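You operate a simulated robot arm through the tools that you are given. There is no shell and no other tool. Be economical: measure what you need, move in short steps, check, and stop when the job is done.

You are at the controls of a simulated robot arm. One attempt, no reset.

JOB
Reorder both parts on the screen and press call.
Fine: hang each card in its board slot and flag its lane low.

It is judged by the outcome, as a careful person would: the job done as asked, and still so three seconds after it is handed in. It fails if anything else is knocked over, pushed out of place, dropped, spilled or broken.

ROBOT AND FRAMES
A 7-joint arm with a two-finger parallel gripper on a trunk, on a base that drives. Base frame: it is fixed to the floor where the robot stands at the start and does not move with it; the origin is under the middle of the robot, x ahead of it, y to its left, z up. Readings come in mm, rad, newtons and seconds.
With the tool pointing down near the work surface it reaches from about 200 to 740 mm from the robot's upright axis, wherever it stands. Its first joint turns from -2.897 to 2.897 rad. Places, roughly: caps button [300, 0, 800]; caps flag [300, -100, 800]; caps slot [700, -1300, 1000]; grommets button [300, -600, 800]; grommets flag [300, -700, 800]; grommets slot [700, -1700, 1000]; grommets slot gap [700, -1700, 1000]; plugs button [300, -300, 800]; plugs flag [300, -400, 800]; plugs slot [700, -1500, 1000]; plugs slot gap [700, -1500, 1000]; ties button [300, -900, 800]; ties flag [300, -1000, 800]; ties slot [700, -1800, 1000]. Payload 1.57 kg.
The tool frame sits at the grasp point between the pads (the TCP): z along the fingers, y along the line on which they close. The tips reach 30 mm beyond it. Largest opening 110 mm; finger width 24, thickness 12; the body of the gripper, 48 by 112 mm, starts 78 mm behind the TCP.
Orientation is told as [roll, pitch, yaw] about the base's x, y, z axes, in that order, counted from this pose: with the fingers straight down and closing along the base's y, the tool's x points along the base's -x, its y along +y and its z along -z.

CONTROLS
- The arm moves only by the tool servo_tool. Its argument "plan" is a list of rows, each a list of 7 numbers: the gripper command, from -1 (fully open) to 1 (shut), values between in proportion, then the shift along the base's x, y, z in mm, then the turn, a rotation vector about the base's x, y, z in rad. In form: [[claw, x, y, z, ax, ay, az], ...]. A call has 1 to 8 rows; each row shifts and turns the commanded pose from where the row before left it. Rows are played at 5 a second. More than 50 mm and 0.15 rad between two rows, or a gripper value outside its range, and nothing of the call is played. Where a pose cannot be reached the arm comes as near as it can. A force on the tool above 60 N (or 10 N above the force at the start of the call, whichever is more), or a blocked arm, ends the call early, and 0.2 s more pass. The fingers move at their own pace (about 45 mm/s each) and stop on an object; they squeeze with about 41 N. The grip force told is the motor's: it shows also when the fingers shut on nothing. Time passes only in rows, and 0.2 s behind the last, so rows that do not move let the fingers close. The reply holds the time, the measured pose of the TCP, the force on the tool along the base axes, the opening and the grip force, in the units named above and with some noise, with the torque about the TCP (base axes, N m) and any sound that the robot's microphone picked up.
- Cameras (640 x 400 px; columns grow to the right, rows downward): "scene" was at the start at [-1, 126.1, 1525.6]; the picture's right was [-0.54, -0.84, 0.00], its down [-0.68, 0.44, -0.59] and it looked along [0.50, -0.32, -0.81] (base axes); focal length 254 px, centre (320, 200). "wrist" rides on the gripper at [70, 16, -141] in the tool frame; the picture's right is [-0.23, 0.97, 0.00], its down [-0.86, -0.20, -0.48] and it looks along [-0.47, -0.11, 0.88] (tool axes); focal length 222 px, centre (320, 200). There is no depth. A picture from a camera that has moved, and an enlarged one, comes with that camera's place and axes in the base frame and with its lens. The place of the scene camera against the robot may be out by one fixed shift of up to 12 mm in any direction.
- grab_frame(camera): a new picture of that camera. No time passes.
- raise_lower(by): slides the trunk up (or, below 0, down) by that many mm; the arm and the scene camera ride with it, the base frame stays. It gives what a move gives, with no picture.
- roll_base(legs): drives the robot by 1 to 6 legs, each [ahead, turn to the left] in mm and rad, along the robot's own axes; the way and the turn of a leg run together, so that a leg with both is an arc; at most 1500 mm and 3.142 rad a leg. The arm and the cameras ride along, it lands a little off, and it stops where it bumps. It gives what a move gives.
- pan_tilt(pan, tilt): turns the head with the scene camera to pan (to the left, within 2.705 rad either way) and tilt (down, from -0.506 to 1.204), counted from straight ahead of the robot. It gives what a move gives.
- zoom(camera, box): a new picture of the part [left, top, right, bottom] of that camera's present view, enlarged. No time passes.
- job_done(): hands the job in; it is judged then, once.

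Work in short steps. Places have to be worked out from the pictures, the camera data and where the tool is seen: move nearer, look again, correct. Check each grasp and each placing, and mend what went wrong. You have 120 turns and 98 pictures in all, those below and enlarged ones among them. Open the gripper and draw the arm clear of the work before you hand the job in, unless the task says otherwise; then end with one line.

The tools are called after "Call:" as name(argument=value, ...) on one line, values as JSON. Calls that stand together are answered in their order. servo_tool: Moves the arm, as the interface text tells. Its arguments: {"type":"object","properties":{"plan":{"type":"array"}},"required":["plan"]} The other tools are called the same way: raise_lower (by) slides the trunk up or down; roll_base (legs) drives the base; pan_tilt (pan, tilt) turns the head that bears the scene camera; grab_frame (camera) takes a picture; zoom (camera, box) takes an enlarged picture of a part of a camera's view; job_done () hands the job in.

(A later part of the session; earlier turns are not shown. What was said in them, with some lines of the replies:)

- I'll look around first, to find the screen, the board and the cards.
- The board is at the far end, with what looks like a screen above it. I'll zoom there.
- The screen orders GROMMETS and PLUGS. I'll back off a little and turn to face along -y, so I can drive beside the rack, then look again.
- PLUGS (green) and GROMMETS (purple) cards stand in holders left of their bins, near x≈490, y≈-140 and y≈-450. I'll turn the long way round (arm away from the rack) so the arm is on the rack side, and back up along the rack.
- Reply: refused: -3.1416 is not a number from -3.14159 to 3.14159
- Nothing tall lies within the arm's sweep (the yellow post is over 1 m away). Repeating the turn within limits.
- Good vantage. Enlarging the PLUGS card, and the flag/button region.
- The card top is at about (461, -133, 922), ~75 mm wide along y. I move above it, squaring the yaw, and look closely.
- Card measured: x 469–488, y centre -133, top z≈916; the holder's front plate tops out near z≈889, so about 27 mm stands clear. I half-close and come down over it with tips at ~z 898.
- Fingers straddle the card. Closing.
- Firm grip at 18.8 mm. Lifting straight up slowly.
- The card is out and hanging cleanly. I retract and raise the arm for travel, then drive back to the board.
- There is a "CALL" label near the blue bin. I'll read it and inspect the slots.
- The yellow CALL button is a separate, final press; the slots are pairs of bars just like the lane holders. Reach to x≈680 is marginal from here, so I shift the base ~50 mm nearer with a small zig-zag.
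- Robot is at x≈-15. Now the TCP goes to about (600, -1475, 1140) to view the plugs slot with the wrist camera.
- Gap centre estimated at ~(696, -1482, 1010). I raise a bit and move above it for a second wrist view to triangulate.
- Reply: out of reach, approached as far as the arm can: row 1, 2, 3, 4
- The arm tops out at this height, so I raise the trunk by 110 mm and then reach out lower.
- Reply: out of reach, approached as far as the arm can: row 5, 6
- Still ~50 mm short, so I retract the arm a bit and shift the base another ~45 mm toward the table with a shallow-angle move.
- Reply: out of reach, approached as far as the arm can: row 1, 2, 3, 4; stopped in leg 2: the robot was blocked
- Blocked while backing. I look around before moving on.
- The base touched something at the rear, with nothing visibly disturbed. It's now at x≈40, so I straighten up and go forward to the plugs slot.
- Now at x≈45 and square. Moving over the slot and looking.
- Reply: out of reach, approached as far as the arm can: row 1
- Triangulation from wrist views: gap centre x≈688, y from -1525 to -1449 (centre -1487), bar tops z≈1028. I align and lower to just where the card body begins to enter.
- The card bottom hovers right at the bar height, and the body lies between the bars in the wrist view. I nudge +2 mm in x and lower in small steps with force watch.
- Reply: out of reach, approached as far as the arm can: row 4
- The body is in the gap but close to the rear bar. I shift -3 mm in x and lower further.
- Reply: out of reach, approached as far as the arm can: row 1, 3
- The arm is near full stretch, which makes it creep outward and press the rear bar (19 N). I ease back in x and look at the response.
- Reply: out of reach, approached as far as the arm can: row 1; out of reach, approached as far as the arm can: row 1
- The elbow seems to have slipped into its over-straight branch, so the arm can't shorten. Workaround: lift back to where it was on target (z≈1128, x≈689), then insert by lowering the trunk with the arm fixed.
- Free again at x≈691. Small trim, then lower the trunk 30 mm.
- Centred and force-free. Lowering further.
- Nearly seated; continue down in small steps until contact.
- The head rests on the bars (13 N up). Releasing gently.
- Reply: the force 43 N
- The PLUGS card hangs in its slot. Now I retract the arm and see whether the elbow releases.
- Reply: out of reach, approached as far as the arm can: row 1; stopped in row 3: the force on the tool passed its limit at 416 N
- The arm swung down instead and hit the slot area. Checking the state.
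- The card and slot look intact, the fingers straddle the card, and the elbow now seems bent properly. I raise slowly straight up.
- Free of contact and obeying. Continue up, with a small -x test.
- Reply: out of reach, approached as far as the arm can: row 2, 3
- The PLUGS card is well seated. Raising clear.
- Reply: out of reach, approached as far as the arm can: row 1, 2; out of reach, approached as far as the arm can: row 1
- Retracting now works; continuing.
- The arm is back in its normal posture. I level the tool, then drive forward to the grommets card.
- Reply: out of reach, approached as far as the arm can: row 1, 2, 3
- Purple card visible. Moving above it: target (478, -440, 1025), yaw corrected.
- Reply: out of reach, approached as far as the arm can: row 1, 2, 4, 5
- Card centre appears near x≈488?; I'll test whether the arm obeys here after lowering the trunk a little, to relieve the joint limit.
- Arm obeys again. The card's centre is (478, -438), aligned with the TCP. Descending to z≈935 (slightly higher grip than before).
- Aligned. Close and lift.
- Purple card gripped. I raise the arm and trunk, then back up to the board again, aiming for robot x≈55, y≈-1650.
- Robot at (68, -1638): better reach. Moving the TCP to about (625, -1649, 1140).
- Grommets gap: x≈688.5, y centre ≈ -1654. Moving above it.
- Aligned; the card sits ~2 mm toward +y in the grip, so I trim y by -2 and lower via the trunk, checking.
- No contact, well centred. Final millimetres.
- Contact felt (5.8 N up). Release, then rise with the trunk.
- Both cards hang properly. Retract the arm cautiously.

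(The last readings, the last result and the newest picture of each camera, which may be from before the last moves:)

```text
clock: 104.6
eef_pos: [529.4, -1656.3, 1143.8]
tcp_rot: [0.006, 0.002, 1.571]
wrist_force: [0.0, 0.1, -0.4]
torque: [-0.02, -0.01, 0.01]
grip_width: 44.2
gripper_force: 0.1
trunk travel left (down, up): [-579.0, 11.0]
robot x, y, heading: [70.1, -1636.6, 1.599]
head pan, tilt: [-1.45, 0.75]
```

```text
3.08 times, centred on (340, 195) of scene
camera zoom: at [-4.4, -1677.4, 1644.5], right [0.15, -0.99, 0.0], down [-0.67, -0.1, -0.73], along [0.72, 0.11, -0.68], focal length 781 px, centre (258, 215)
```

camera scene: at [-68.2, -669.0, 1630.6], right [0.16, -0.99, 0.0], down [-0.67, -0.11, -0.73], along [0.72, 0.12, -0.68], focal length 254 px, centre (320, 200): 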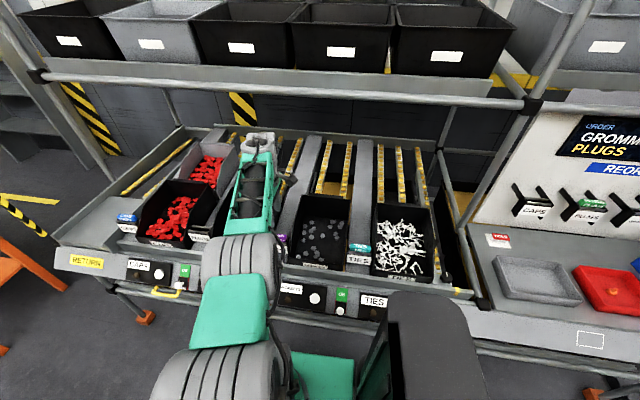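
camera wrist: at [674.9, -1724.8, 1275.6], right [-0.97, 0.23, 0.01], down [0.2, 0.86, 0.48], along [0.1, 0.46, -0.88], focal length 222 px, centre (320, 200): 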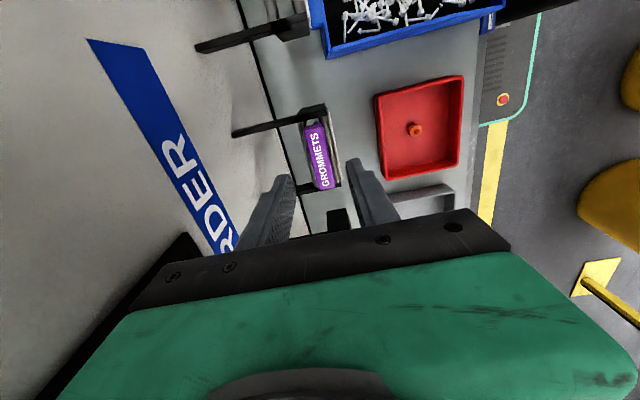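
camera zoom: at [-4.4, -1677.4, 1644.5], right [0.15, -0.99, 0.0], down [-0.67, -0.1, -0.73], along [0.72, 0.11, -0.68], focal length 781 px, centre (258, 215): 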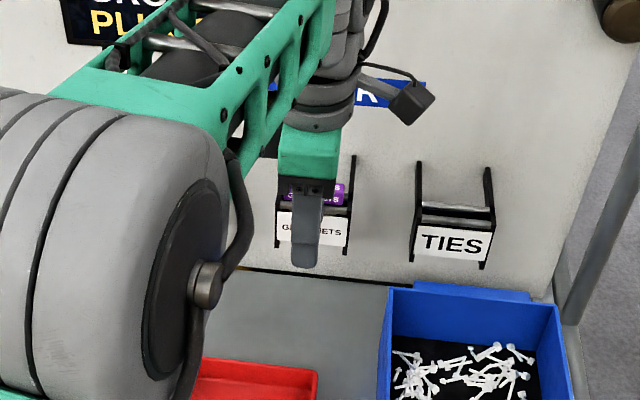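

Clear. Now drive to the flags, ending further from the rack (x≈-60), and lower the trunk to its usual height.

Call:
roll_base(legs=[[0, 0.12], [850, 0], [0, -0.14]])

Call:
raise_lower(by=-100)

Call:
grab_frame(camera="wrist")

Call:
grab_frame(camera="scene")

```text
clock: 110.3
eef_pos: [409.9, -838.2, 1144.2]
tcp_rot: [0.007, 0.004, 1.543]
wrist_force: [-0.6, -0.8, -0.8]
torque: [0.0, -0.02, 0.02]
grip_width: 44.0
gripper_force: 0.1
trunk travel left (down, up): [-579.0, 11.0]
robot x, y, heading: [-50.6, -804.0, 1.572]
head pan, tilt: [-1.45, 0.75]
```

```text
clock: 111.6
eef_pos: [409.9, -838.0, 1044.3]
tcp_rot: [0.005, 0.002, 1.543]
wrist_force: [-0.5, -0.1, -0.1]
torque: [0.0, 0.02, 0.03]
grip_width: 43.8
gripper_force: 0.0
trunk travel left (down, up): [-479.0, 111.0]
robot x, y, heading: [-50.2, -804.7, 1.564]
head pan, tilt: [-1.45, 0.75]
```

```text
30 pictures are left
camera wrist: at [391.6, -907.4, 1185.3], right [-0.97, 0.26, 0.01], down [0.23, 0.85, 0.48], along [0.12, 0.46, -0.88], focal length 222 px, centre (320, 200)
```

wrist: 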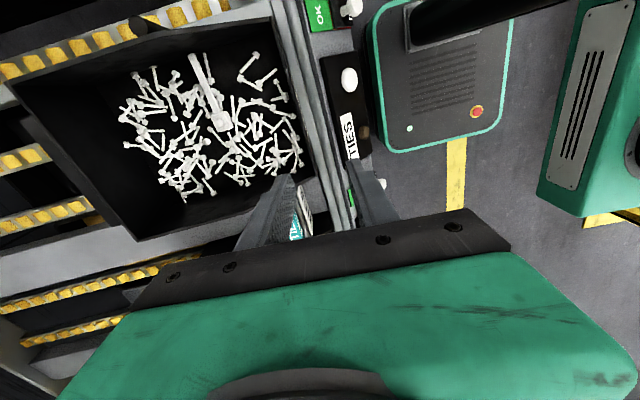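

```text
29 pictures are left
camera scene: at [-125.2, -844.6, 1544.6], right [0.12, -0.99, 0.0], down [-0.68, -0.08, -0.73], along [0.73, 0.09, -0.68], focal length 254 px, centre (320, 200)
```

scene: 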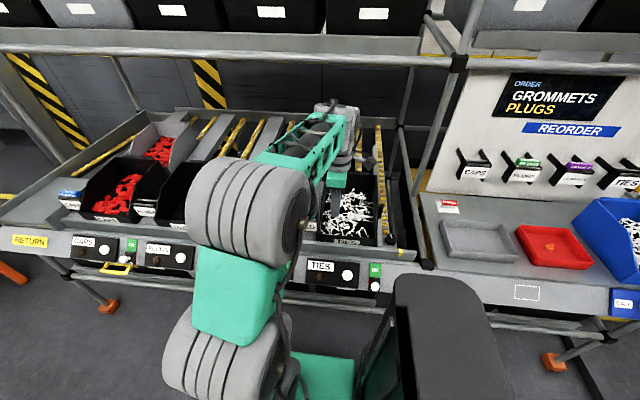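

Both cards show on the board. Now to the grommets flag: close the gripper and hover around (300, -660, 960).

Call:
servo_tool(plan=[[0.6, -18, 30, 0, 0, 0, 0.028], [1, -18, 30, -10, 0, 0, 0], [1, -18, 30, -15, 0, 0, 0], [1, -18, 30, -20, 0, 0, 0], [1, -18, 30, -20, 0, 0, 0], [1, -18, 28, -20, 0, 0, 0], [1, 0, 0, 0, 0, 0, 0]])

Call:
zoom(camera="wrist", box=[200, 40, 440, 230])

Call:
zoom(camera="scene", box=[100, 210, 300, 300])

```text
clock: 113.2
eef_pos: [301.3, -660.6, 958.7]
tcp_rot: [0.007, 0.002, 1.57]
wrist_force: [0.1, -0.2, 0.8]
torque: [0.0, -0.02, -0.04]
grip_width: 0.0
gripper_force: 21.5
trunk travel left (down, up): [-479.0, 111.0]
robot x, y, heading: [-53.3, -805.6, 1.569]
head pan, tilt: [-1.45, 0.75]
```

```text
2.11 times, centred on (320, 135) of wrist
camera zoom: at [284.8, -729.5, 1099.9], right [-0.97, 0.23, 0.01], down [0.2, 0.86, 0.48], along [0.1, 0.46, -0.88], focal length 468 px, centre (320, 337)
```

zoom: 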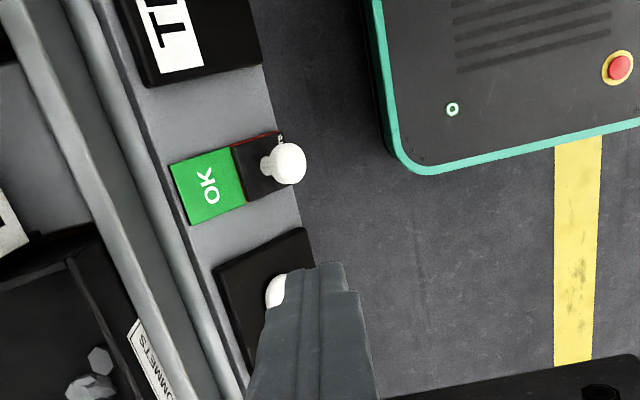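

```text
3.20 times, centred on (200, 255) of scene
camera zoom: at [-125.3, -844.4, 1544.6], right [0.12, -0.99, 0.0], down [-0.68, -0.08, -0.73], along [0.73, 0.09, -0.68], focal length 812 px, centre (704, 24)
```

zoom: 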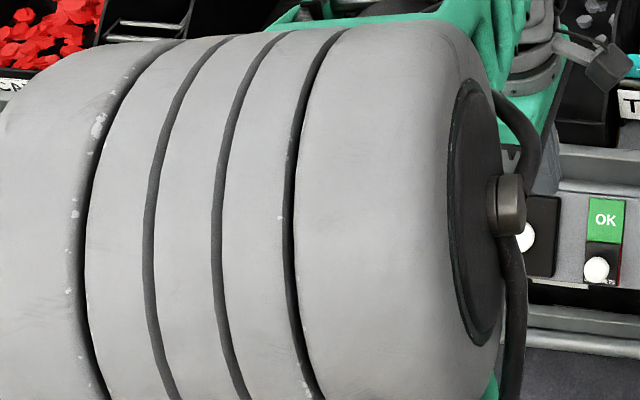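

The grommets flag knob is around (312, -691, 774), with the slider travelling up the slope (+x, +z). I go to the -x side of it, above, and view again to refine.

Call:
servo_tool(plan=[[1, -16, -15, 0, 0, 0, 0], [1, -16, -15, -15, 0, 0, 0], [1, 0, 0, -25, 0, 0, 0], [1, 0, 0, -25, 0, 0, 0], [1, 0, 0, 0, 0, 0, 0]])

Call:
zoom(camera="wrist", box=[180, 40, 400, 200])

```text
clock: 114.4
eef_pos: [269.1, -690.8, 895.7]
tcp_rot: [0.006, 0.0, 1.57]
wrist_force: [0.6, 0.0, -0.4]
torque: [-0.01, 0.01, 0.05]
grip_width: 0.0
gripper_force: 20.9
trunk travel left (down, up): [-479.0, 111.0]
robot x, y, heading: [-47.9, -805.2, 1.57]
head pan, tilt: [-1.45, 0.75]
```

```text
2.50 times, centred on (290, 120) of wrist
camera zoom: at [252.9, -760.1, 1035.8], right [-0.97, 0.23, 0.01], down [0.2, 0.86, 0.48], along [0.1, 0.46, -0.88], focal length 555 px, centre (395, 400)
```

zoom: 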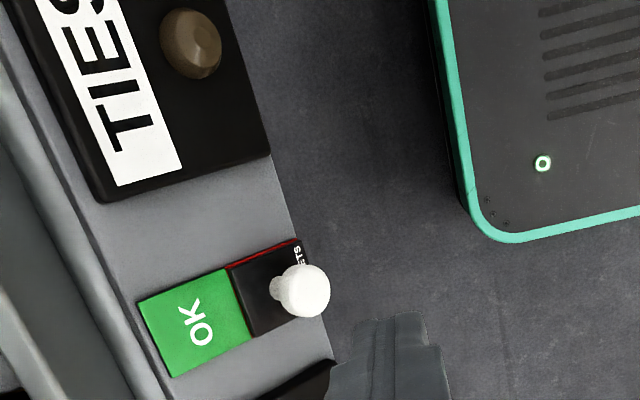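

Knob refined: (311.5, -692.5, 779), slope ≈36°, so the slide is about (+36, +26). I lower the closed tips on the knob's -x side.

Call:
servo_tool(plan=[[1, 5, -1.5, -25, 0, 0, 0], [1, 3, 0, -25, 0, 0, 0], [1, 0, 0, -25, 0, 0, 0], [1, 0, 0, -25, 0, 0, 0], [1, 0, 0, 0, 0, 0, 0]])

Call:
zoom(camera="wrist", box=[200, 70, 420, 220])

```text
clock: 115.6
eef_pos: [277.6, -691.9, 791.8]
tcp_rot: [0.007, 0.001, 1.569]
wrist_force: [0.4, -0.9, -0.5]
torque: [-0.01, -0.01, -0.01]
grip_width: 0.0
gripper_force: 21.0
trunk travel left (down, up): [-479.0, 111.0]
robot x, y, heading: [-46.9, -805.8, 1.566]
head pan, tilt: [-1.45, 0.75]
```

```text
2.67 times, centred on (310, 145) of wrist
camera zoom: at [261.2, -760.8, 934.5], right [-0.97, 0.23, 0.01], down [0.2, 0.86, 0.48], along [0.1, 0.46, -0.88], focal length 592 px, centre (347, 347)
```

zoom: 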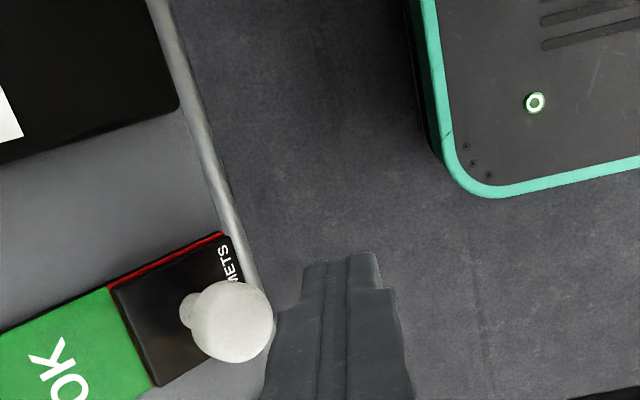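

Tips are beside the knob at the right height. Pushing up-slope.

Call:
servo_tool(plan=[[1, 7, -2, 0, 0, 0, 0], [1, 6, 0, 4, 0, 0, 0], [1, 6, 0, 4.4, 0, 0, 0], [1, 6, 0, 4.4, 0, 0, 0], [1, 6, 0, 4.4, 0, 0, 0], [1, 6, 0, 4.4, 0, 0, 0], [1, 6, 0, 4.4, 0, 0, 0], [1, 0, 0, 0, 0, 0, 0]])

Call:
zoom(camera="wrist", box=[200, 70, 420, 220])

```text
clock: 117.4
eef_pos: [320.0, -694.9, 819.6]
tcp_rot: [0.008, 0.002, 1.572]
wrist_force: [0.1, 0.0, 0.7]
torque: [-0.02, 0.0, -0.02]
grip_width: 0.1
gripper_force: 21.1
trunk travel left (down, up): [-479.0, 111.0]
robot x, y, heading: [-51.5, -806.3, 1.565]
head pan, tilt: [-1.45, 0.75]
```

```text
2.67 times, centred on (310, 145) of wrist
camera zoom: at [304.5, -763.2, 960.8], right [-0.97, 0.23, 0.01], down [0.2, 0.86, 0.48], along [0.1, 0.46, -0.88], focal length 592 px, centre (347, 347)
```

zoom: 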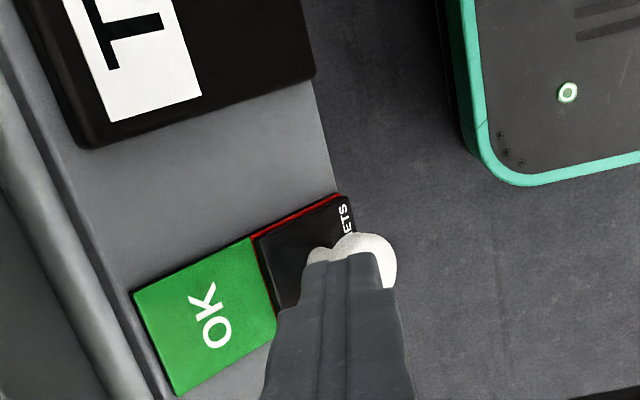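

No contact: the fingers passed above. Re-triangulating gives the knob at ≈(315, -690, 760) and slope ≈52°. I back off, go 17 mm lower and push along (0.62, 0.79).

Call:
servo_tool(plan=[[1, 0, 0, 12, 0, 0, 0], [1, -25, 3, 0, 0, 0, 0], [1, -20, 2, 0, 0, 0, 0], [1, 0, 0, -25, 0, 0, 0], [1, 0, 0, -30, 0, 0, 0], [1, 0, 0, 0, 0, 0, 0]])

Call:
servo_tool(plan=[[1, 8, 0, 0, 0, 0, 0], [1, 5, 0, 2, 0, 0, 0], [1, 4, 0, 5, 0, 0, 0], [1, 4, 0, 5, 0, 0, 0], [1, 4, 0, 5, 0, 0, 0], [1, 4, 0, 5, 0, 0, 0], [1, 0, 0, 0, 0, 0, 0]])

Call:
zoom(camera="wrist", box=[200, 70, 420, 220])

```text
clock: 118.8
eef_pos: [275.5, -690.0, 775.1]
tcp_rot: [0.007, 0.002, 1.57]
wrist_force: [0.6, -0.2, 0.0]
torque: [-0.03, -0.02, 0.02]
grip_width: 0.1
gripper_force: 21.3
trunk travel left (down, up): [-479.0, 111.0]
robot x, y, heading: [-52.5, -806.7, 1.569]
head pan, tilt: [-1.45, 0.75]
```

```text
clock: 120.4
eef_pos: [304.5, -690.2, 799.0]
tcp_rot: [0.004, 0.001, 1.57]
wrist_force: [-1.1, -0.9, 0.1]
torque: [-0.02, 0.01, -0.02]
grip_width: 0.0
gripper_force: 21.3
trunk travel left (down, up): [-479.0, 111.0]
robot x, y, heading: [-50.5, -806.7, 1.566]
head pan, tilt: [-1.45, 0.75]
```

```text
2.67 times, centred on (310, 145) of wrist
camera zoom: at [288.4, -758.7, 940.8], right [-0.97, 0.23, 0.01], down [0.2, 0.86, 0.48], along [0.1, 0.46, -0.88], focal length 592 px, centre (347, 347)
```

zoom: 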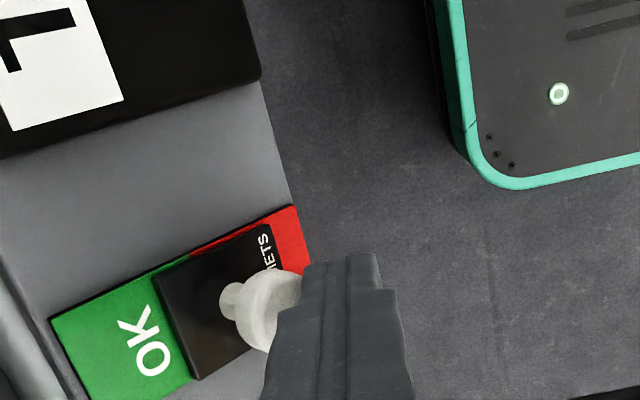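

The slider moves and red shows. Continue.

Call:
servo_tool(plan=[[1, 4.5, 0, 4.5, 0, 0, 0], [1, 4.5, 0, 4.5, 0, 0, 0], [1, 4.5, 0, 4.5, 0, 0, 0], [1, 4.5, 0, 4.5, 0, 0, 0], [1, 4.5, 0, 4.5, 0, 0, 0], [1, 0, 0, 0, 0, 0, 0]])

Call:
zoom(camera="wrist", box=[200, 70, 420, 220])

```text
clock: 121.8
eef_pos: [327.4, -689.2, 821.9]
tcp_rot: [0.007, 0.002, 1.57]
wrist_force: [0.3, 0.9, 0.0]
torque: [0.02, -0.01, -0.01]
grip_width: 0.0
gripper_force: 21.4
trunk travel left (down, up): [-479.0, 111.0]
robot x, y, heading: [-50.8, -806.6, 1.567]
head pan, tilt: [-1.45, 0.75]
```

```text
2.67 times, centred on (310, 145) of wrist
camera zoom: at [310.8, -758.0, 963.1], right [-0.97, 0.23, 0.01], down [0.2, 0.86, 0.48], along [0.1, 0.46, -0.88], focal length 592 px, centre (347, 347)
```

zoom: 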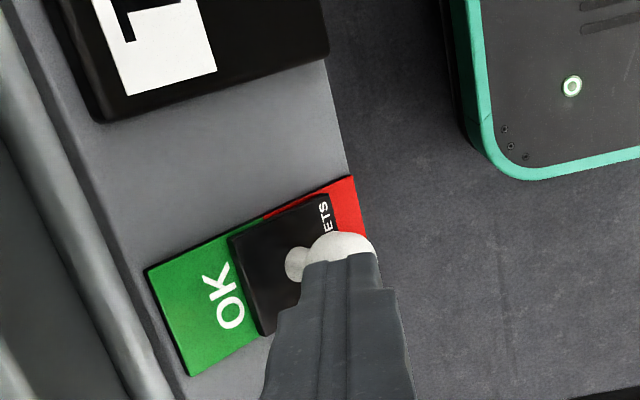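

Slid over again, with the slope nearer 37°. The knob is now ≈(327, -690, 768). Re-engage lower, then push along (5, 3.7).

Call:
servo_tool(plan=[[1, 0, 0, 10, 0, 0, 0], [1, -20, -1, 0, 0, 0, 0], [1, -20, 0, 0, 0, 0, 0], [1, 0, 0, -25, 0, 0, 0], [1, 0, 0, -27, 0, 0, 0], [1, 0, 0, 0, 0, 0, 0]])

Call:
servo_tool(plan=[[1, 10, 0, 0, 0, 0, 0], [1, 5, 0, 2, 0, 0, 0], [1, 5, 0, 3.6, 0, 0, 0], [1, 5, 0, 3.6, 0, 0, 0], [1, 5, 0, 3.6, 0, 0, 0], [1, 5, 0, 3.6, 0, 0, 0], [1, 5, 0, 3.6, 0, 0, 0], [1, 0, 0, 0, 0, 0, 0]])

Call:
zoom(camera="wrist", box=[200, 70, 420, 220])

```text
clock: 123.2
eef_pos: [287.7, -690.6, 779.9]
tcp_rot: [0.005, 0.001, 1.568]
wrist_force: [0.6, 0.4, 0.7]
torque: [0.01, -0.01, -0.01]
grip_width: 0.0
gripper_force: 21.8
trunk travel left (down, up): [-479.0, 111.0]
robot x, y, heading: [-51.8, -805.0, 1.567]
head pan, tilt: [-1.45, 0.75]
```

```text
clock: 125.0
eef_pos: [324.7, -689.9, 801.0]
tcp_rot: [0.006, 0.002, 1.57]
wrist_force: [-23.4, 1.4, 21.7]
torque: [0.02, 0.07, 0.12]
grip_width: 0.0
gripper_force: 21.4
trunk travel left (down, up): [-479.0, 111.0]
robot x, y, heading: [-51.3, -805.5, 1.57]
head pan, tilt: [-1.45, 0.75]
```

```text
2.67 times, centred on (310, 145) of wrist
camera zoom: at [308.4, -759.4, 942.3], right [-0.97, 0.23, 0.01], down [0.2, 0.86, 0.48], along [0.1, 0.46, -0.88], focal length 592 px, centre (347, 347)
```

zoom: 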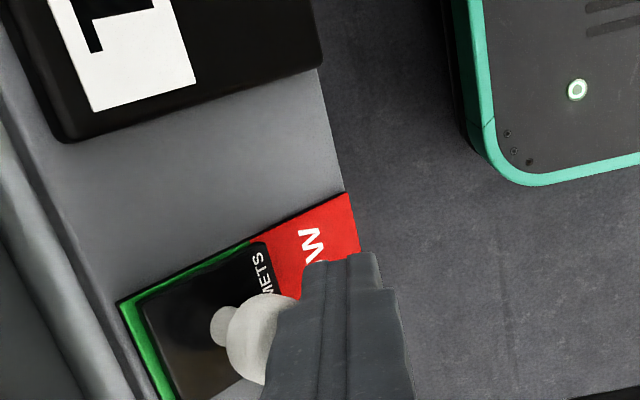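

LOW is nearly fully exposed, with a thin green strip left. A bit further.

Call:
servo_tool(plan=[[1, 3, 0, 3, 0, 0, 0], [1, 3, 0, 3, 0, 0, 0], [1, 2, 0, 2, 0, 0, 0], [1, 0, 0, 0, 0, 0, 0]])

Call:
zoom(camera="wrist", box=[200, 70, 420, 220])

```text
clock: 126.0
eef_pos: [326.5, -690.3, 802.7]
tcp_rot: [0.024, 0.003, 1.571]
wrist_force: [-33.7, 1.8, -26.3]
torque: [-0.06, 0.67, 0.11]
grip_width: 0.4
gripper_force: 21.1
trunk travel left (down, up): [-479.0, 111.0]
robot x, y, heading: [-50.4, -806.2, 1.573]
head pan, tilt: [-1.45, 0.75]
```

```text
2.67 times, centred on (310, 145) of wrist
camera zoom: at [313.0, -758.9, 945.0], right [-0.97, 0.23, 0.02], down [0.21, 0.86, 0.47], along [0.09, 0.46, -0.88], focal length 592 px, centre (347, 347)
```

zoom: 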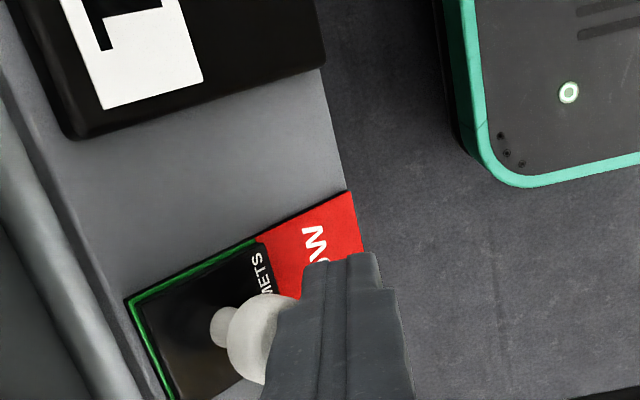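

End stop reached; LOW shown for grommets. Back off, rise, and move to the plugs flag (~305 mm in +y).

Call:
servo_tool(plan=[[1, -12, 0, -4, 0, 0, 0], [1, -20, 0, 0, 0, 0, 0], [1, -18, 0, 20, 0, 0, 0], [1, 0, 0, 40, 0, 0, 0], [1, 0, 0, 45, 0, 0, 0], [1, 0, 40, 0, 0, 0, 0], [1, 0, 45, 0, 0, 0, 0], [1, 0, 45, 0, 0, 0, 0]])

Call:
servo_tool(plan=[[1, 0, 45, 0, 0, 0, 0], [1, 0, 45, 0, 0, 0, 0], [1, 0, 45, 0, 0, 0, 0], [1, 0, 40, 0, 0, 0, 0], [1, 0, 0, 0, 0, 0, 0]])

Call:
zoom(camera="wrist", box=[180, 40, 400, 200])

Call:
grab_frame(camera="scene")

```text
clock: 127.8
eef_pos: [284.6, -559.6, 905.5]
tcp_rot: [0.008, 0.003, 1.569]
wrist_force: [-0.2, -0.9, 0.1]
torque: [0.01, 0.02, -0.01]
grip_width: 0.0
gripper_force: 21.4
trunk travel left (down, up): [-479.0, 111.0]
robot x, y, heading: [-50.0, -805.2, 1.568]
head pan, tilt: [-1.45, 0.75]
```

```text
clock: 129.0
eef_pos: [286.7, -385.0, 908.7]
tcp_rot: [0.008, 0.0, 1.57]
wrist_force: [0.7, -0.3, 0.0]
torque: [0.01, 0.0, 0.01]
grip_width: 0.0
gripper_force: 21.4
trunk travel left (down, up): [-479.0, 111.0]
robot x, y, heading: [-52.9, -805.4, 1.566]
head pan, tilt: [-1.45, 0.75]
```

```text
2.50 times, centred on (290, 120) of wrist
camera zoom: at [269.7, -453.8, 1050.7], right [-0.97, 0.23, 0.01], down [0.2, 0.86, 0.48], along [0.1, 0.46, -0.88], focal length 555 px, centre (395, 400)
```

zoom: 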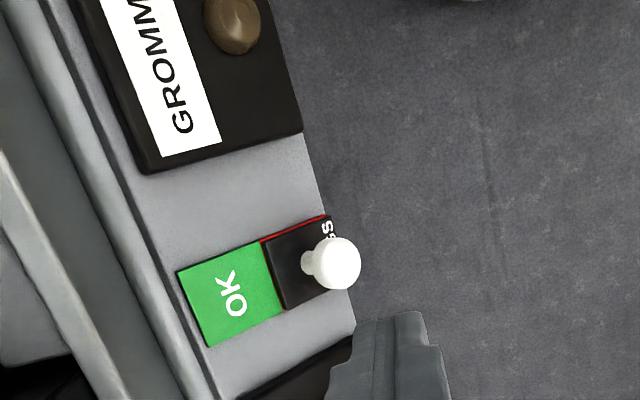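

```text
18 pictures are left
camera scene: at [-125.4, -844.2, 1544.6], right [0.12, -0.99, 0.0], down [-0.68, -0.08, -0.73], along [0.73, 0.09, -0.68], focal length 254 px, centre (320, 200)
```

scene: 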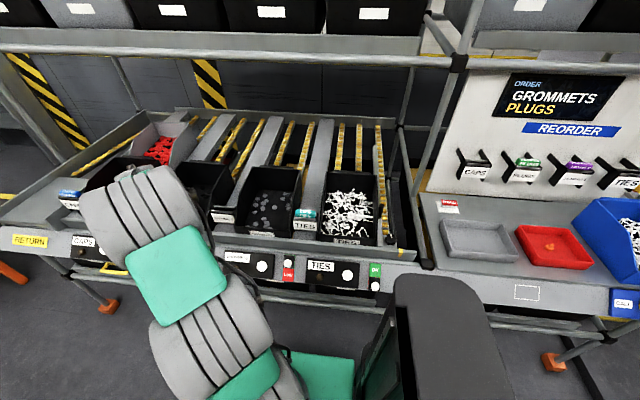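

Grommets flag confirmed red LOW. Plugs knob at ≈(315, -390, 765). Descend on its -x side and push the same way.

Call:
servo_tool(plan=[[1, -8, -5, -30, 0, 0, 0], [1, 0, 0, -35, 0, 0, 0], [1, 0, 0, -35, 0, 0, 0], [1, 0, 0, -35, 0, 0, 0], [1, 0, 0, 0, 0, 0, 0]])

Call:
servo_tool(plan=[[1, 9, 0, 0, 0, 0, 0], [1, 5, 0, 3, 0, 0, 0], [1, 5, 0, 3.7, 0, 0, 0], [1, 5, 0, 3.7, 0, 0, 0], [1, 5, 0, 3.7, 0, 0, 0], [1, 5, 0, 3.7, 0, 0, 0], [1, 5, 0, 3.7, 0, 0, 0], [1, 5, 0, 3.7, 0, 0, 0]])

Call:
zoom(camera="wrist", box=[200, 70, 420, 220])

```text
clock: 130.2
eef_pos: [278.8, -390.7, 771.4]
tcp_rot: [0.005, 0.002, 1.571]
wrist_force: [-1.0, 0.3, 0.5]
torque: [0.0, -0.01, 0.0]
grip_width: 0.1
gripper_force: 21.4
trunk travel left (down, up): [-479.0, 111.0]
robot x, y, heading: [-49.0, -808.8, 1.571]
head pan, tilt: [-1.45, 0.75]
```

```text
clock: 132.0
eef_pos: [318.1, -389.5, 801.8]
tcp_rot: [0.004, 0.0, 1.575]
wrist_force: [-30.9, 6.6, 29.2]
torque: [0.19, 0.31, 0.13]
grip_width: 0.0
gripper_force: 20.7
trunk travel left (down, up): [-479.0, 111.0]
robot x, y, heading: [-49.2, -800.6, 1.574]
head pan, tilt: [-1.45, 0.75]
```

```text
2.67 times, centred on (310, 145) of wrist
camera zoom: at [301.8, -459.0, 942.6], right [-0.97, 0.22, 0.0], down [0.2, 0.86, 0.48], along [0.1, 0.47, -0.88], focal length 592 px, centre (347, 347)
```

zoom: 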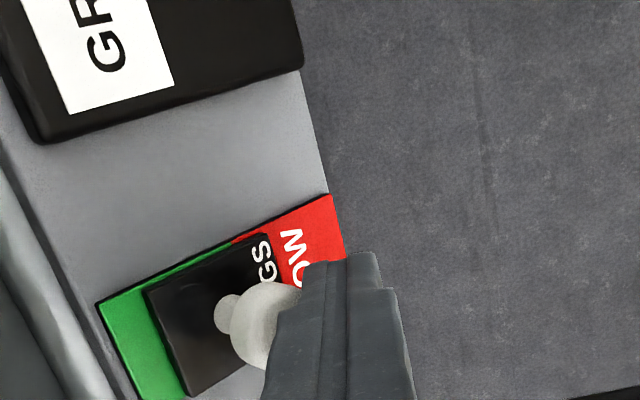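

Most of the way. Pushing the rest.

Call:
servo_tool(plan=[[1, 4, 0, 3, 0, 0, 0], [1, 4, 0, 3, 0, 0, 0], [1, 4, 0, 3, 0, 0, 0], [1, 2, 0, 1.5, 0, 0, 0], [1, 0, 0, 0, 0, 0, 0]])

Call:
zoom(camera="wrist", box=[200, 70, 420, 220])

```text
clock: 133.2
eef_pos: [327.5, -390.1, 807.2]
tcp_rot: [0.014, 0.006, 1.578]
wrist_force: [-56.0, 11.6, 9.7]
torque: [0.21, 0.91, 0.27]
grip_width: 0.2
gripper_force: 21.4
trunk travel left (down, up): [-479.0, 111.0]
robot x, y, heading: [-50.3, -806.3, 1.576]
head pan, tilt: [-1.45, 0.75]
```

```text
2.67 times, centred on (310, 145) of wrist
camera zoom: at [312.4, -458.7, 950.0], right [-0.98, 0.22, 0.01], down [0.2, 0.86, 0.47], along [0.09, 0.46, -0.88], focal length 592 px, centre (347, 347)
```

zoom: 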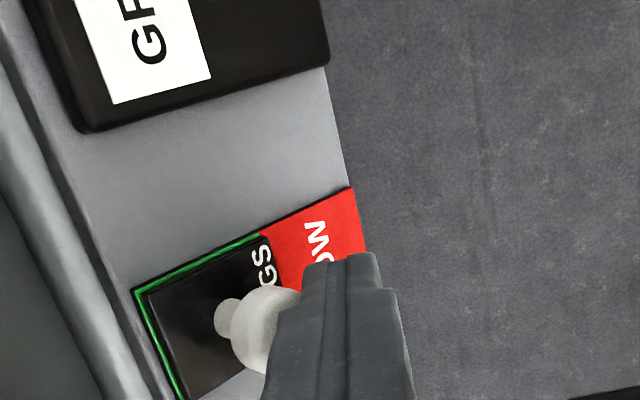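

Plugs flag is LOW at its stop. Back off, rise, and bring the arm abeam of the robot for the drive to CALL.

Call:
servo_tool(plan=[[1, -14, 0, -4, 0, 0, 0], [1, -20, 0, 0, 0, 0, 0], [1, -10, 0, 25, 0, 0, 0], [1, 0, 0, 45, 0, 0, 0], [1, 0, -20, 45, 0, 0, 0], [1, 0, -45, 45, 0, 0, 0], [1, 0, -45, 40, 0, 0, 0], [1, 0, -45, 20, 0, 0, 0]])

Call:
servo_tool(plan=[[1, 5, -45, 0, 0, 0, 0], [1, 5, -45, 0, 0, 0, 0], [1, 5, -45, 0, 0, 0, 0], [1, 5, -45, 0, 0, 0, 0], [1, 0, -40, 0, 0, 0, 0], [1, 0, 0, 0, 0, 0, 0]])

Call:
roll_base(legs=[[-870, 0]])

Call:
grab_frame(camera="wrist")

```text
refused: row 6 steps farther than a row can; nothing moved
```

```text
clock: 133.5
eef_pos: [326.4, -391.6, 807.8]
tcp_rot: [0.016, -0.009, 1.6]
wrist_force: [-19.0, 10.3, 5.3]
torque: [0.23, 0.31, 0.12]
grip_width: 0.2
gripper_force: 21.3
trunk travel left (down, up): [-479.0, 111.0]
robot x, y, heading: [-47.7, -803.7, 1.584]
head pan, tilt: [-1.45, 0.75]
stopped in row 1: the force on the tool passed its limit at 84 N (the readings are from after the stop); the commanded pose is now the measured one
```

```text
clock: 135.7
eef_pos: [328.4, -667.8, 810.7]
tcp_rot: [0.003, -0.037, 1.629]
wrist_force: [-0.4, 0.3, 1.1]
torque: [-0.01, 0.0, 0.04]
grip_width: 0.0
gripper_force: 21.0
trunk travel left (down, up): [-479.0, 111.0]
robot x, y, heading: [-50.0, -1094.4, 1.583]
head pan, tilt: [-1.45, 0.75]
stopped in leg 1: the force on the tool passed its limit at 96 N (the readings are from after the stop); the commanded pose is now the measured one
```

```text
15 pictures are left
camera wrist: at [316.1, -742.6, 949.3], right [-0.99, 0.17, 0.01], down [0.15, 0.85, 0.51], along [0.08, 0.5, -0.86], focal length 222 px, centre (320, 200)
```

wrist: 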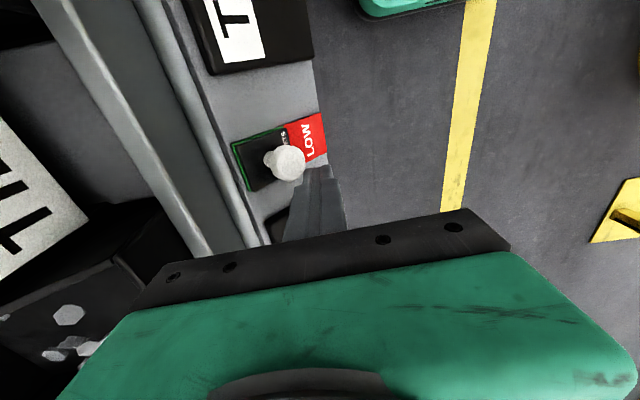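

That chained drive was a mistake: the tip dragged along the panel and stopped at the grommets knob, which still shows LOW. I back off, rise clear, then inspect.

Call:
servo_tool(plan=[[1, -5, 6, 0, 0, 0, 0], [1, 0, 0, 25, 0, 0, 0], [1, 0, 0, 40, 0, 0, 0], [1, 0, 0, 45, 0, 0, 0], [1, 0, 0, 45, 0, 0, 0], [1, 0, 0, 45, 0.037, 0.003, -0.05], [1, 0, 0, 20, 0, 0, 0], [1, 0, 0, 0, 0, 0, 0]])

Call:
pan_tilt(pan=-0.9, tilt=0.75)

Call:
grab_frame(camera="scene")

```text
clock: 137.5
eef_pos: [323.1, -660.6, 1031.8]
tcp_rot: [0.004, -0.075, 1.579]
wrist_force: [-0.1, -0.3, -0.2]
torque: [0.01, 0.03, 0.0]
grip_width: 0.0
gripper_force: 21.3
trunk travel left (down, up): [-479.0, 111.0]
robot x, y, heading: [-50.4, -1098.6, 1.579]
head pan, tilt: [-1.45, 0.75]
```

```text
clock: 138.5
eef_pos: [324.5, -662.3, 1030.0]
tcp_rot: [0.007, -0.074, 1.577]
wrist_force: [0.6, 0.0, -1.1]
torque: [0.01, -0.04, -0.01]
grip_width: 0.0
gripper_force: 20.8
trunk travel left (down, up): [-479.0, 111.0]
robot x, y, heading: [-52.0, -1094.9, 1.581]
head pan, tilt: [-0.901, 0.75]
```

```text
14 pictures are left
camera scene: at [-140.6, -1094.7, 1544.6], right [0.63, -0.78, 0.0], down [-0.53, -0.43, -0.73], along [0.57, 0.46, -0.68], focal length 254 px, centre (320, 200)
```

scene: 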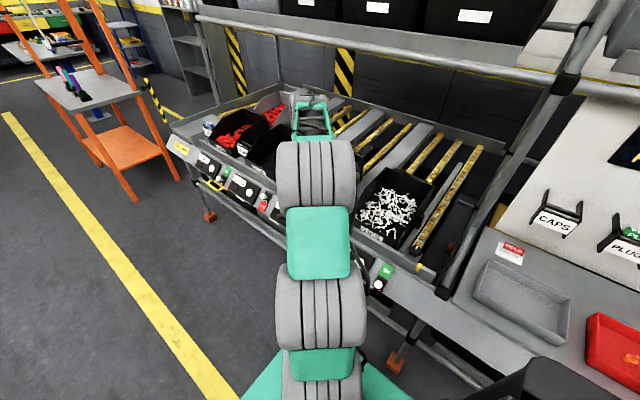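

Call:
zoom(camera="scene", box=[180, 130, 300, 220])

```text
4.44 times, centred on (240, 175) of scene
camera zoom: at [-140.6, -1094.7, 1544.6], right [0.63, -0.78, 0.0], down [-0.53, -0.43, -0.73], along [0.57, 0.46, -0.68], focal length 1128 px, centre (676, 311)
```

zoom: 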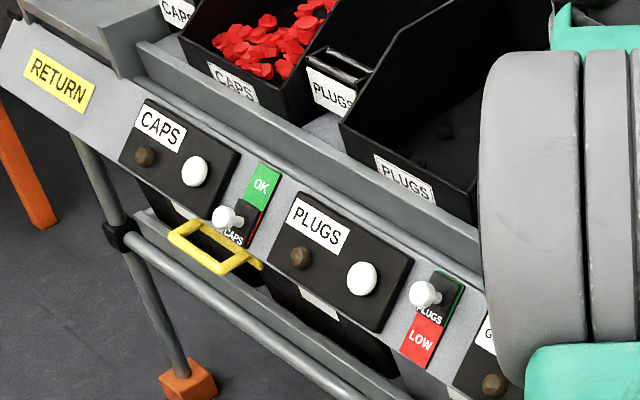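

Plugs flag is LOW and its lane is undisturbed. Levelling the tool and bringing the arm abeam at z≈1030.

Call:
servo_tool(plan=[[1, 5, -42, 5, -0.075, -0.006, 0], [1, 5, -42, 5, 0, 0, 0], [1, 5, -42, 5, 0, 0, 0], [1, 5, -42, 5, 0, 0, 0], [1, 0, -42, 0, 0, 0, 0], [1, 0, -42, 0, 0, 0, 0], [1, 0, -42, 0, 0, 0, 0], [1, 0, -42, 0, 0, 0, 0]])

Call:
zoom(camera="scene", box=[200, 150, 400, 300])

```text
clock: 140.3
eef_pos: [346.2, -998.8, 1051.1]
tcp_rot: [-0.002, 0.001, 1.58]
wrist_force: [0.5, 0.4, -0.2]
torque: [0.01, 0.0, 0.0]
grip_width: 0.0
gripper_force: 21.2
trunk travel left (down, up): [-479.0, 111.0]
robot x, y, heading: [-48.6, -1094.3, 1.586]
head pan, tilt: [-0.901, 0.75]
```

```text
2.67 times, centred on (300, 225) of scene
camera zoom: at [-140.8, -1094.8, 1544.6], right [0.63, -0.78, 0.0], down [-0.53, -0.43, -0.73], along [0.57, 0.46, -0.68], focal length 677 px, centre (373, 133)
```

zoom: 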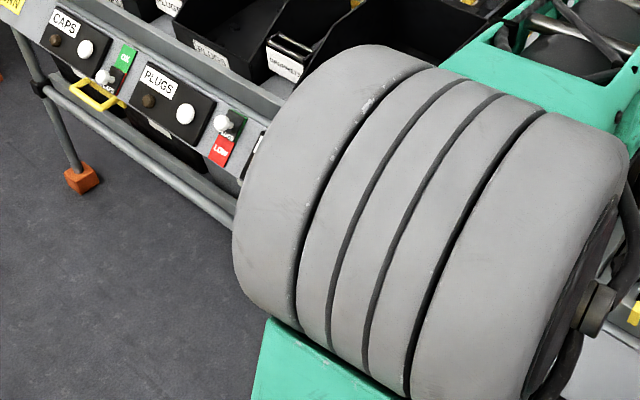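

Fine. Now drive back to the CALL station; the arm is high and clear.

Call:
roll_base(legs=[[-560, 0]])

Call:
servo_tool(plan=[[1, -5, -40, 0, 0, 0, 0], [1, -5, -40, 0, 0, 0, 0], [1, -5, -40, 0, 0, 0, 0], [1, -5, -40, -10, 0, 0, 0], [1, -5, -30, -20, 0, 0, 0], [1, 0, 0, 0, 0, 0, 0]])

Call:
grab_frame(camera="wrist")

```text
clock: 143.6
eef_pos: [351.2, -1575.5, 1051.2]
tcp_rot: [0.0, -0.002, 1.575]
wrist_force: [-0.1, -0.3, 0.2]
torque: [0.0, 0.03, -0.01]
grip_width: 0.0
gripper_force: 21.7
trunk travel left (down, up): [-479.0, 111.0]
robot x, y, heading: [-46.8, -1672.4, 1.584]
head pan, tilt: [-0.901, 0.75]
```

```text
clock: 145.0
eef_pos: [324.1, -1764.9, 1021.3]
tcp_rot: [0.0, 0.001, 1.573]
wrist_force: [-0.1, 0.5, -0.2]
torque: [0.01, 0.0, 0.02]
grip_width: 0.0
gripper_force: 21.1
trunk travel left (down, up): [-479.0, 111.0]
robot x, y, heading: [-45.4, -1673.0, 1.578]
head pan, tilt: [-0.901, 0.75]
```

```text
11 pictures are left
camera wrist: at [308.1, -1834.4, 1162.2], right [-0.97, 0.22, 0.0], down [0.2, 0.86, 0.48], along [0.11, 0.47, -0.88], focal length 222 px, centre (320, 200)
```

wrist: 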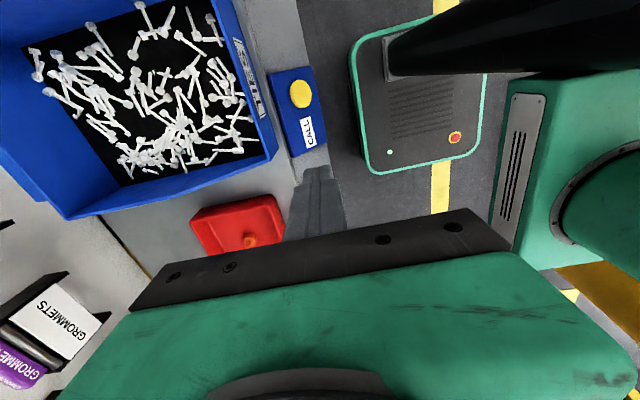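

CALL button near (341, -1820, ~775). Moving above it for a second view and checking the blue bin's clearance.

Call:
servo_tool(plan=[[1, 2, -20, -20, 0, 0, 0], [1, 2, -20, -25, 0, 0, 0], [1, 2, -14, -25, 0, 0, 0], [1, 0, 0, 0, 0, 0, 0]])

Call:
grab_frame(camera="wrist")

```text
clock: 146.0
eef_pos: [333.0, -1821.4, 952.4]
tcp_rot: [0.001, 0.0, 1.575]
wrist_force: [-0.4, -0.8, 0.7]
torque: [0.01, -0.05, -0.02]
grip_width: 0.1
gripper_force: 21.2
trunk travel left (down, up): [-479.0, 111.0]
robot x, y, heading: [-41.9, -1674.7, 1.577]
head pan, tilt: [-0.901, 0.75]
```

```text
10 pictures are left
camera wrist: at [315.9, -1890.1, 1093.8], right [-0.97, 0.22, 0.0], down [0.2, 0.86, 0.48], along [0.11, 0.47, -0.88], focal length 222 px, centre (320, 200)
```

wrist: 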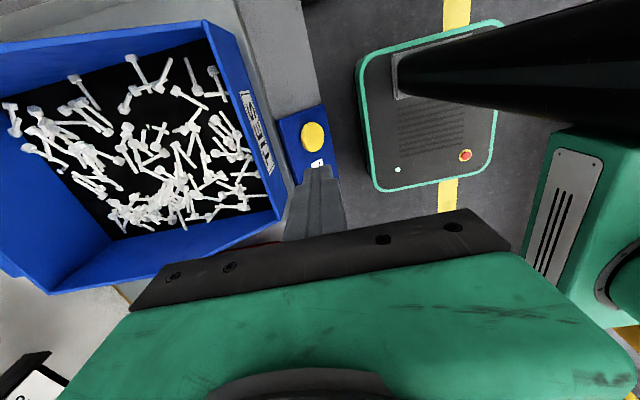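

Button at ≈(343, -1819, 748); the bin front (x≈407, z≈830) stays clear of the gripper body. Descend to just above.

Call:
servo_tool(plan=[[1, 7, 2, -35, 0, 0, 0], [1, 0, 0, -35, 0, 0, 0], [1, 0, 0, -35, 0, 0, 0], [1, 0, 0, -25, 0, 0, 0], [1, 0, 0, -12, 0, 0, 0], [1, 0, 0, 0, 0, 0, 0]])

Call:
grab_frame(camera="wrist")

```text
clock: 147.4
eef_pos: [340.4, -1818.1, 810.8]
tcp_rot: [0.002, 0.0, 1.574]
wrist_force: [-0.5, -0.6, -1.0]
torque: [0.02, 0.01, 0.02]
grip_width: 0.0
gripper_force: 21.7
trunk travel left (down, up): [-479.0, 111.0]
robot x, y, heading: [-44.0, -1671.4, 1.577]
head pan, tilt: [-0.901, 0.75]
```

```text
9 pictures are left
camera wrist: at [322.8, -1886.4, 952.2], right [-0.97, 0.22, 0.0], down [0.2, 0.86, 0.48], along [0.11, 0.47, -0.88], focal length 222 px, centre (320, 200)
```

wrist: 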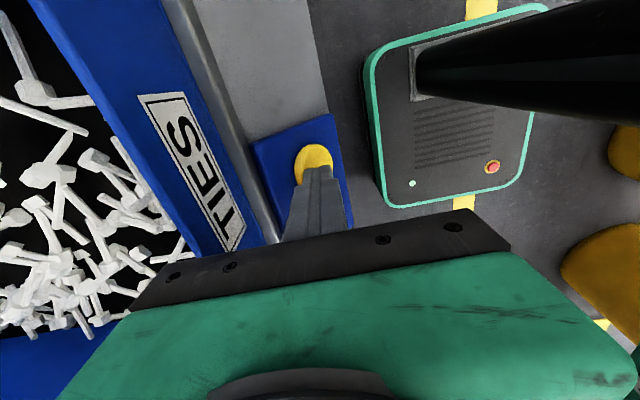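

Tip is right above the button. Pressing down in small steps until contact.

Call:
servo_tool(plan=[[1, 1, -1, -6, 0, 0, 0], [1, 0, 0, -5, 0, 0, 0], [1, 0, 0, -5, 0, 0, 0], [1, 0, 0, -4, 0, 0, 0], [1, 0, 0, -4, 0, 0, 0], [1, 0, 0, 0, 0, 0, 0]])

```text
clock: 148.3
eef_pos: [342.0, -1818.9, 803.1]
tcp_rot: [-0.013, 0.006, 1.574]
wrist_force: [-21.8, 6.2, 16.3]
torque: [0.37, 0.11, 0.03]
grip_width: 0.0
gripper_force: 21.3
trunk travel left (down, up): [-479.0, 111.0]
robot x, y, heading: [-44.8, -1671.5, 1.577]
head pan, tilt: [-0.901, 0.75]
heard: click
stopped in row 4: the force on the tool passed its limit at 65 N (the readings are from after the stop); the commanded pose is now the measured one
```

A click was heard: CALL pressed. Withdraw upward and check the screen and board.

Call:
servo_tool(plan=[[1, -3, 0, 15, 0, 0, 0], [1, -3, 0, 30, 0.0, 0.0, 0], [1, 0, 0, 45, 0, 0, 0], [1, 0, 0, 45, 0, 0, 0], [1, -5, 20, 40, 0, 0, 0], [0, -5, 30, 30, 0, 0, 0], [-1, 0, 0, 0, 0, 0, 0], [-1, 0, 0, 0, 0, 0, 0]])

Call:
pan_tilt(pan=-1.2, tilt=0.6)

Call:
grab_frame(camera="scene")

```text
clock: 150.1
eef_pos: [329.3, -1770.0, 1005.7]
tcp_rot: [-0.011, 0.005, 1.577]
wrist_force: [0.0, -0.2, 0.3]
torque: [0.03, 0.05, 0.03]
grip_width: 65.8
gripper_force: 0.0
trunk travel left (down, up): [-479.0, 111.0]
robot x, y, heading: [-43.1, -1675.7, 1.584]
head pan, tilt: [-0.901, 0.75]
```

```text
clock: 150.9
eef_pos: [331.2, -1769.3, 1004.1]
tcp_rot: [-0.011, 0.005, 1.575]
wrist_force: [-0.2, -0.6, 0.2]
torque: [0.01, -0.01, -0.02]
grip_width: 109.9
gripper_force: 0.0
trunk travel left (down, up): [-479.0, 111.0]
robot x, y, heading: [-43.7, -1670.5, 1.579]
head pan, tilt: [-1.201, 0.6]
```

```text
8 pictures are left
camera scene: at [-117.6, -1689.2, 1557.4], right [0.37, -0.93, 0.0], down [-0.53, -0.21, -0.82], along [0.77, 0.31, -0.57], focal length 254 px, centre (320, 200)
```

scene: 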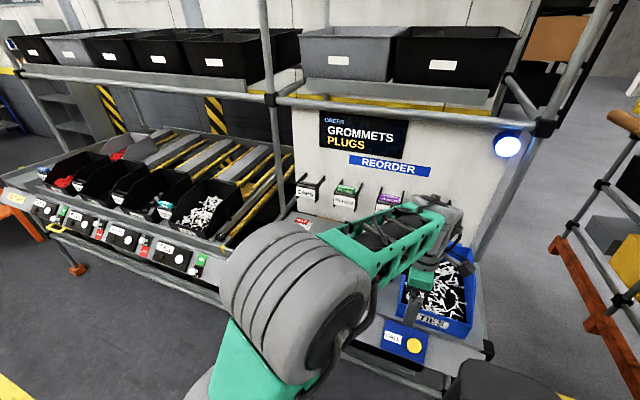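

The call lamp on the board is lit. A final close look at the cards and flags.

Call:
zoom(camera="scene", box=[280, 150, 440, 250])

Call:
zoom(camera="scene", box=[10, 160, 230, 290])

```text
4.00 times, centred on (360, 200) of scene
camera zoom: at [-117.6, -1689.2, 1557.4], right [0.37, -0.93, 0.0], down [-0.53, -0.21, -0.82], along [0.77, 0.31, -0.57], focal length 1015 px, centre (160, 200)
```

zoom: 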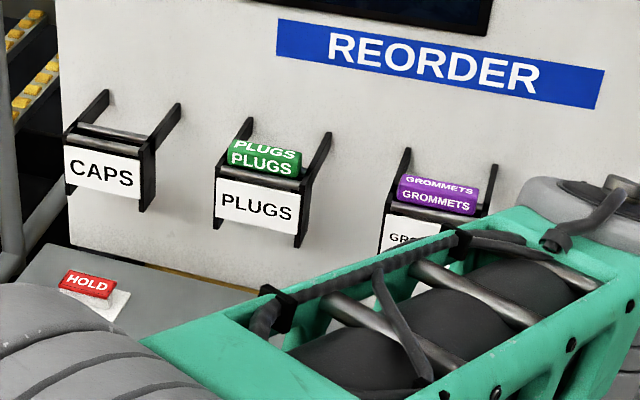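

```text
2.91 times, centred on (120, 225) of scene
camera zoom: at [-117.6, -1689.2, 1557.4], right [0.37, -0.93, 0.0], down [-0.53, -0.21, -0.82], along [0.77, 0.31, -0.57], focal length 738 px, centre (902, 127)
```

zoom: 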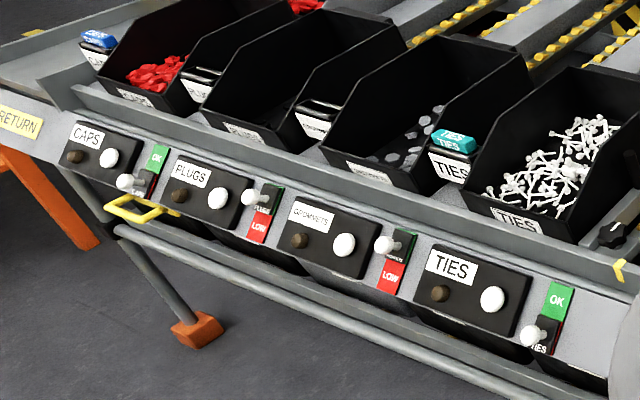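

Both cards hang in their slots, both lanes show LOW, the call lamp is lit and nothing else has moved. I draw the arm a little further clear, then hand in.

Call:
servo_tool(plan=[[-1, -20, 20, 30, 0, 0, 0], [-1, -20, 30, 20, 0, 0, 0], [-1, 0, 30, 0, 0, 0, 0], [-1, 0, 0, 0, 0, 0, 0]])

Call:
job_done()

```text
clock: 151.9
eef_pos: [290.0, -1690.8, 1053.7]
tcp_rot: [-0.012, 0.007, 1.576]
wrist_force: [-1.1, -0.2, 0.2]
torque: [-0.01, 0.0, 0.01]
grip_width: 109.8
gripper_force: 0.2
trunk travel left (down, up): [-479.0, 111.0]
robot x, y, heading: [-43.3, -1670.1, 1.579]
head pan, tilt: [-1.201, 0.6]
```

```text
The job is handed in.
```

The GROMMETS and PLUGS cards hang in their board slots, both lanes are flagged LOW, and CALL was pressed (click heard, lamp lit); the gripper bumped the plugs slot and brushed the lane panel along the way, but the final pictures show nothing out of place.
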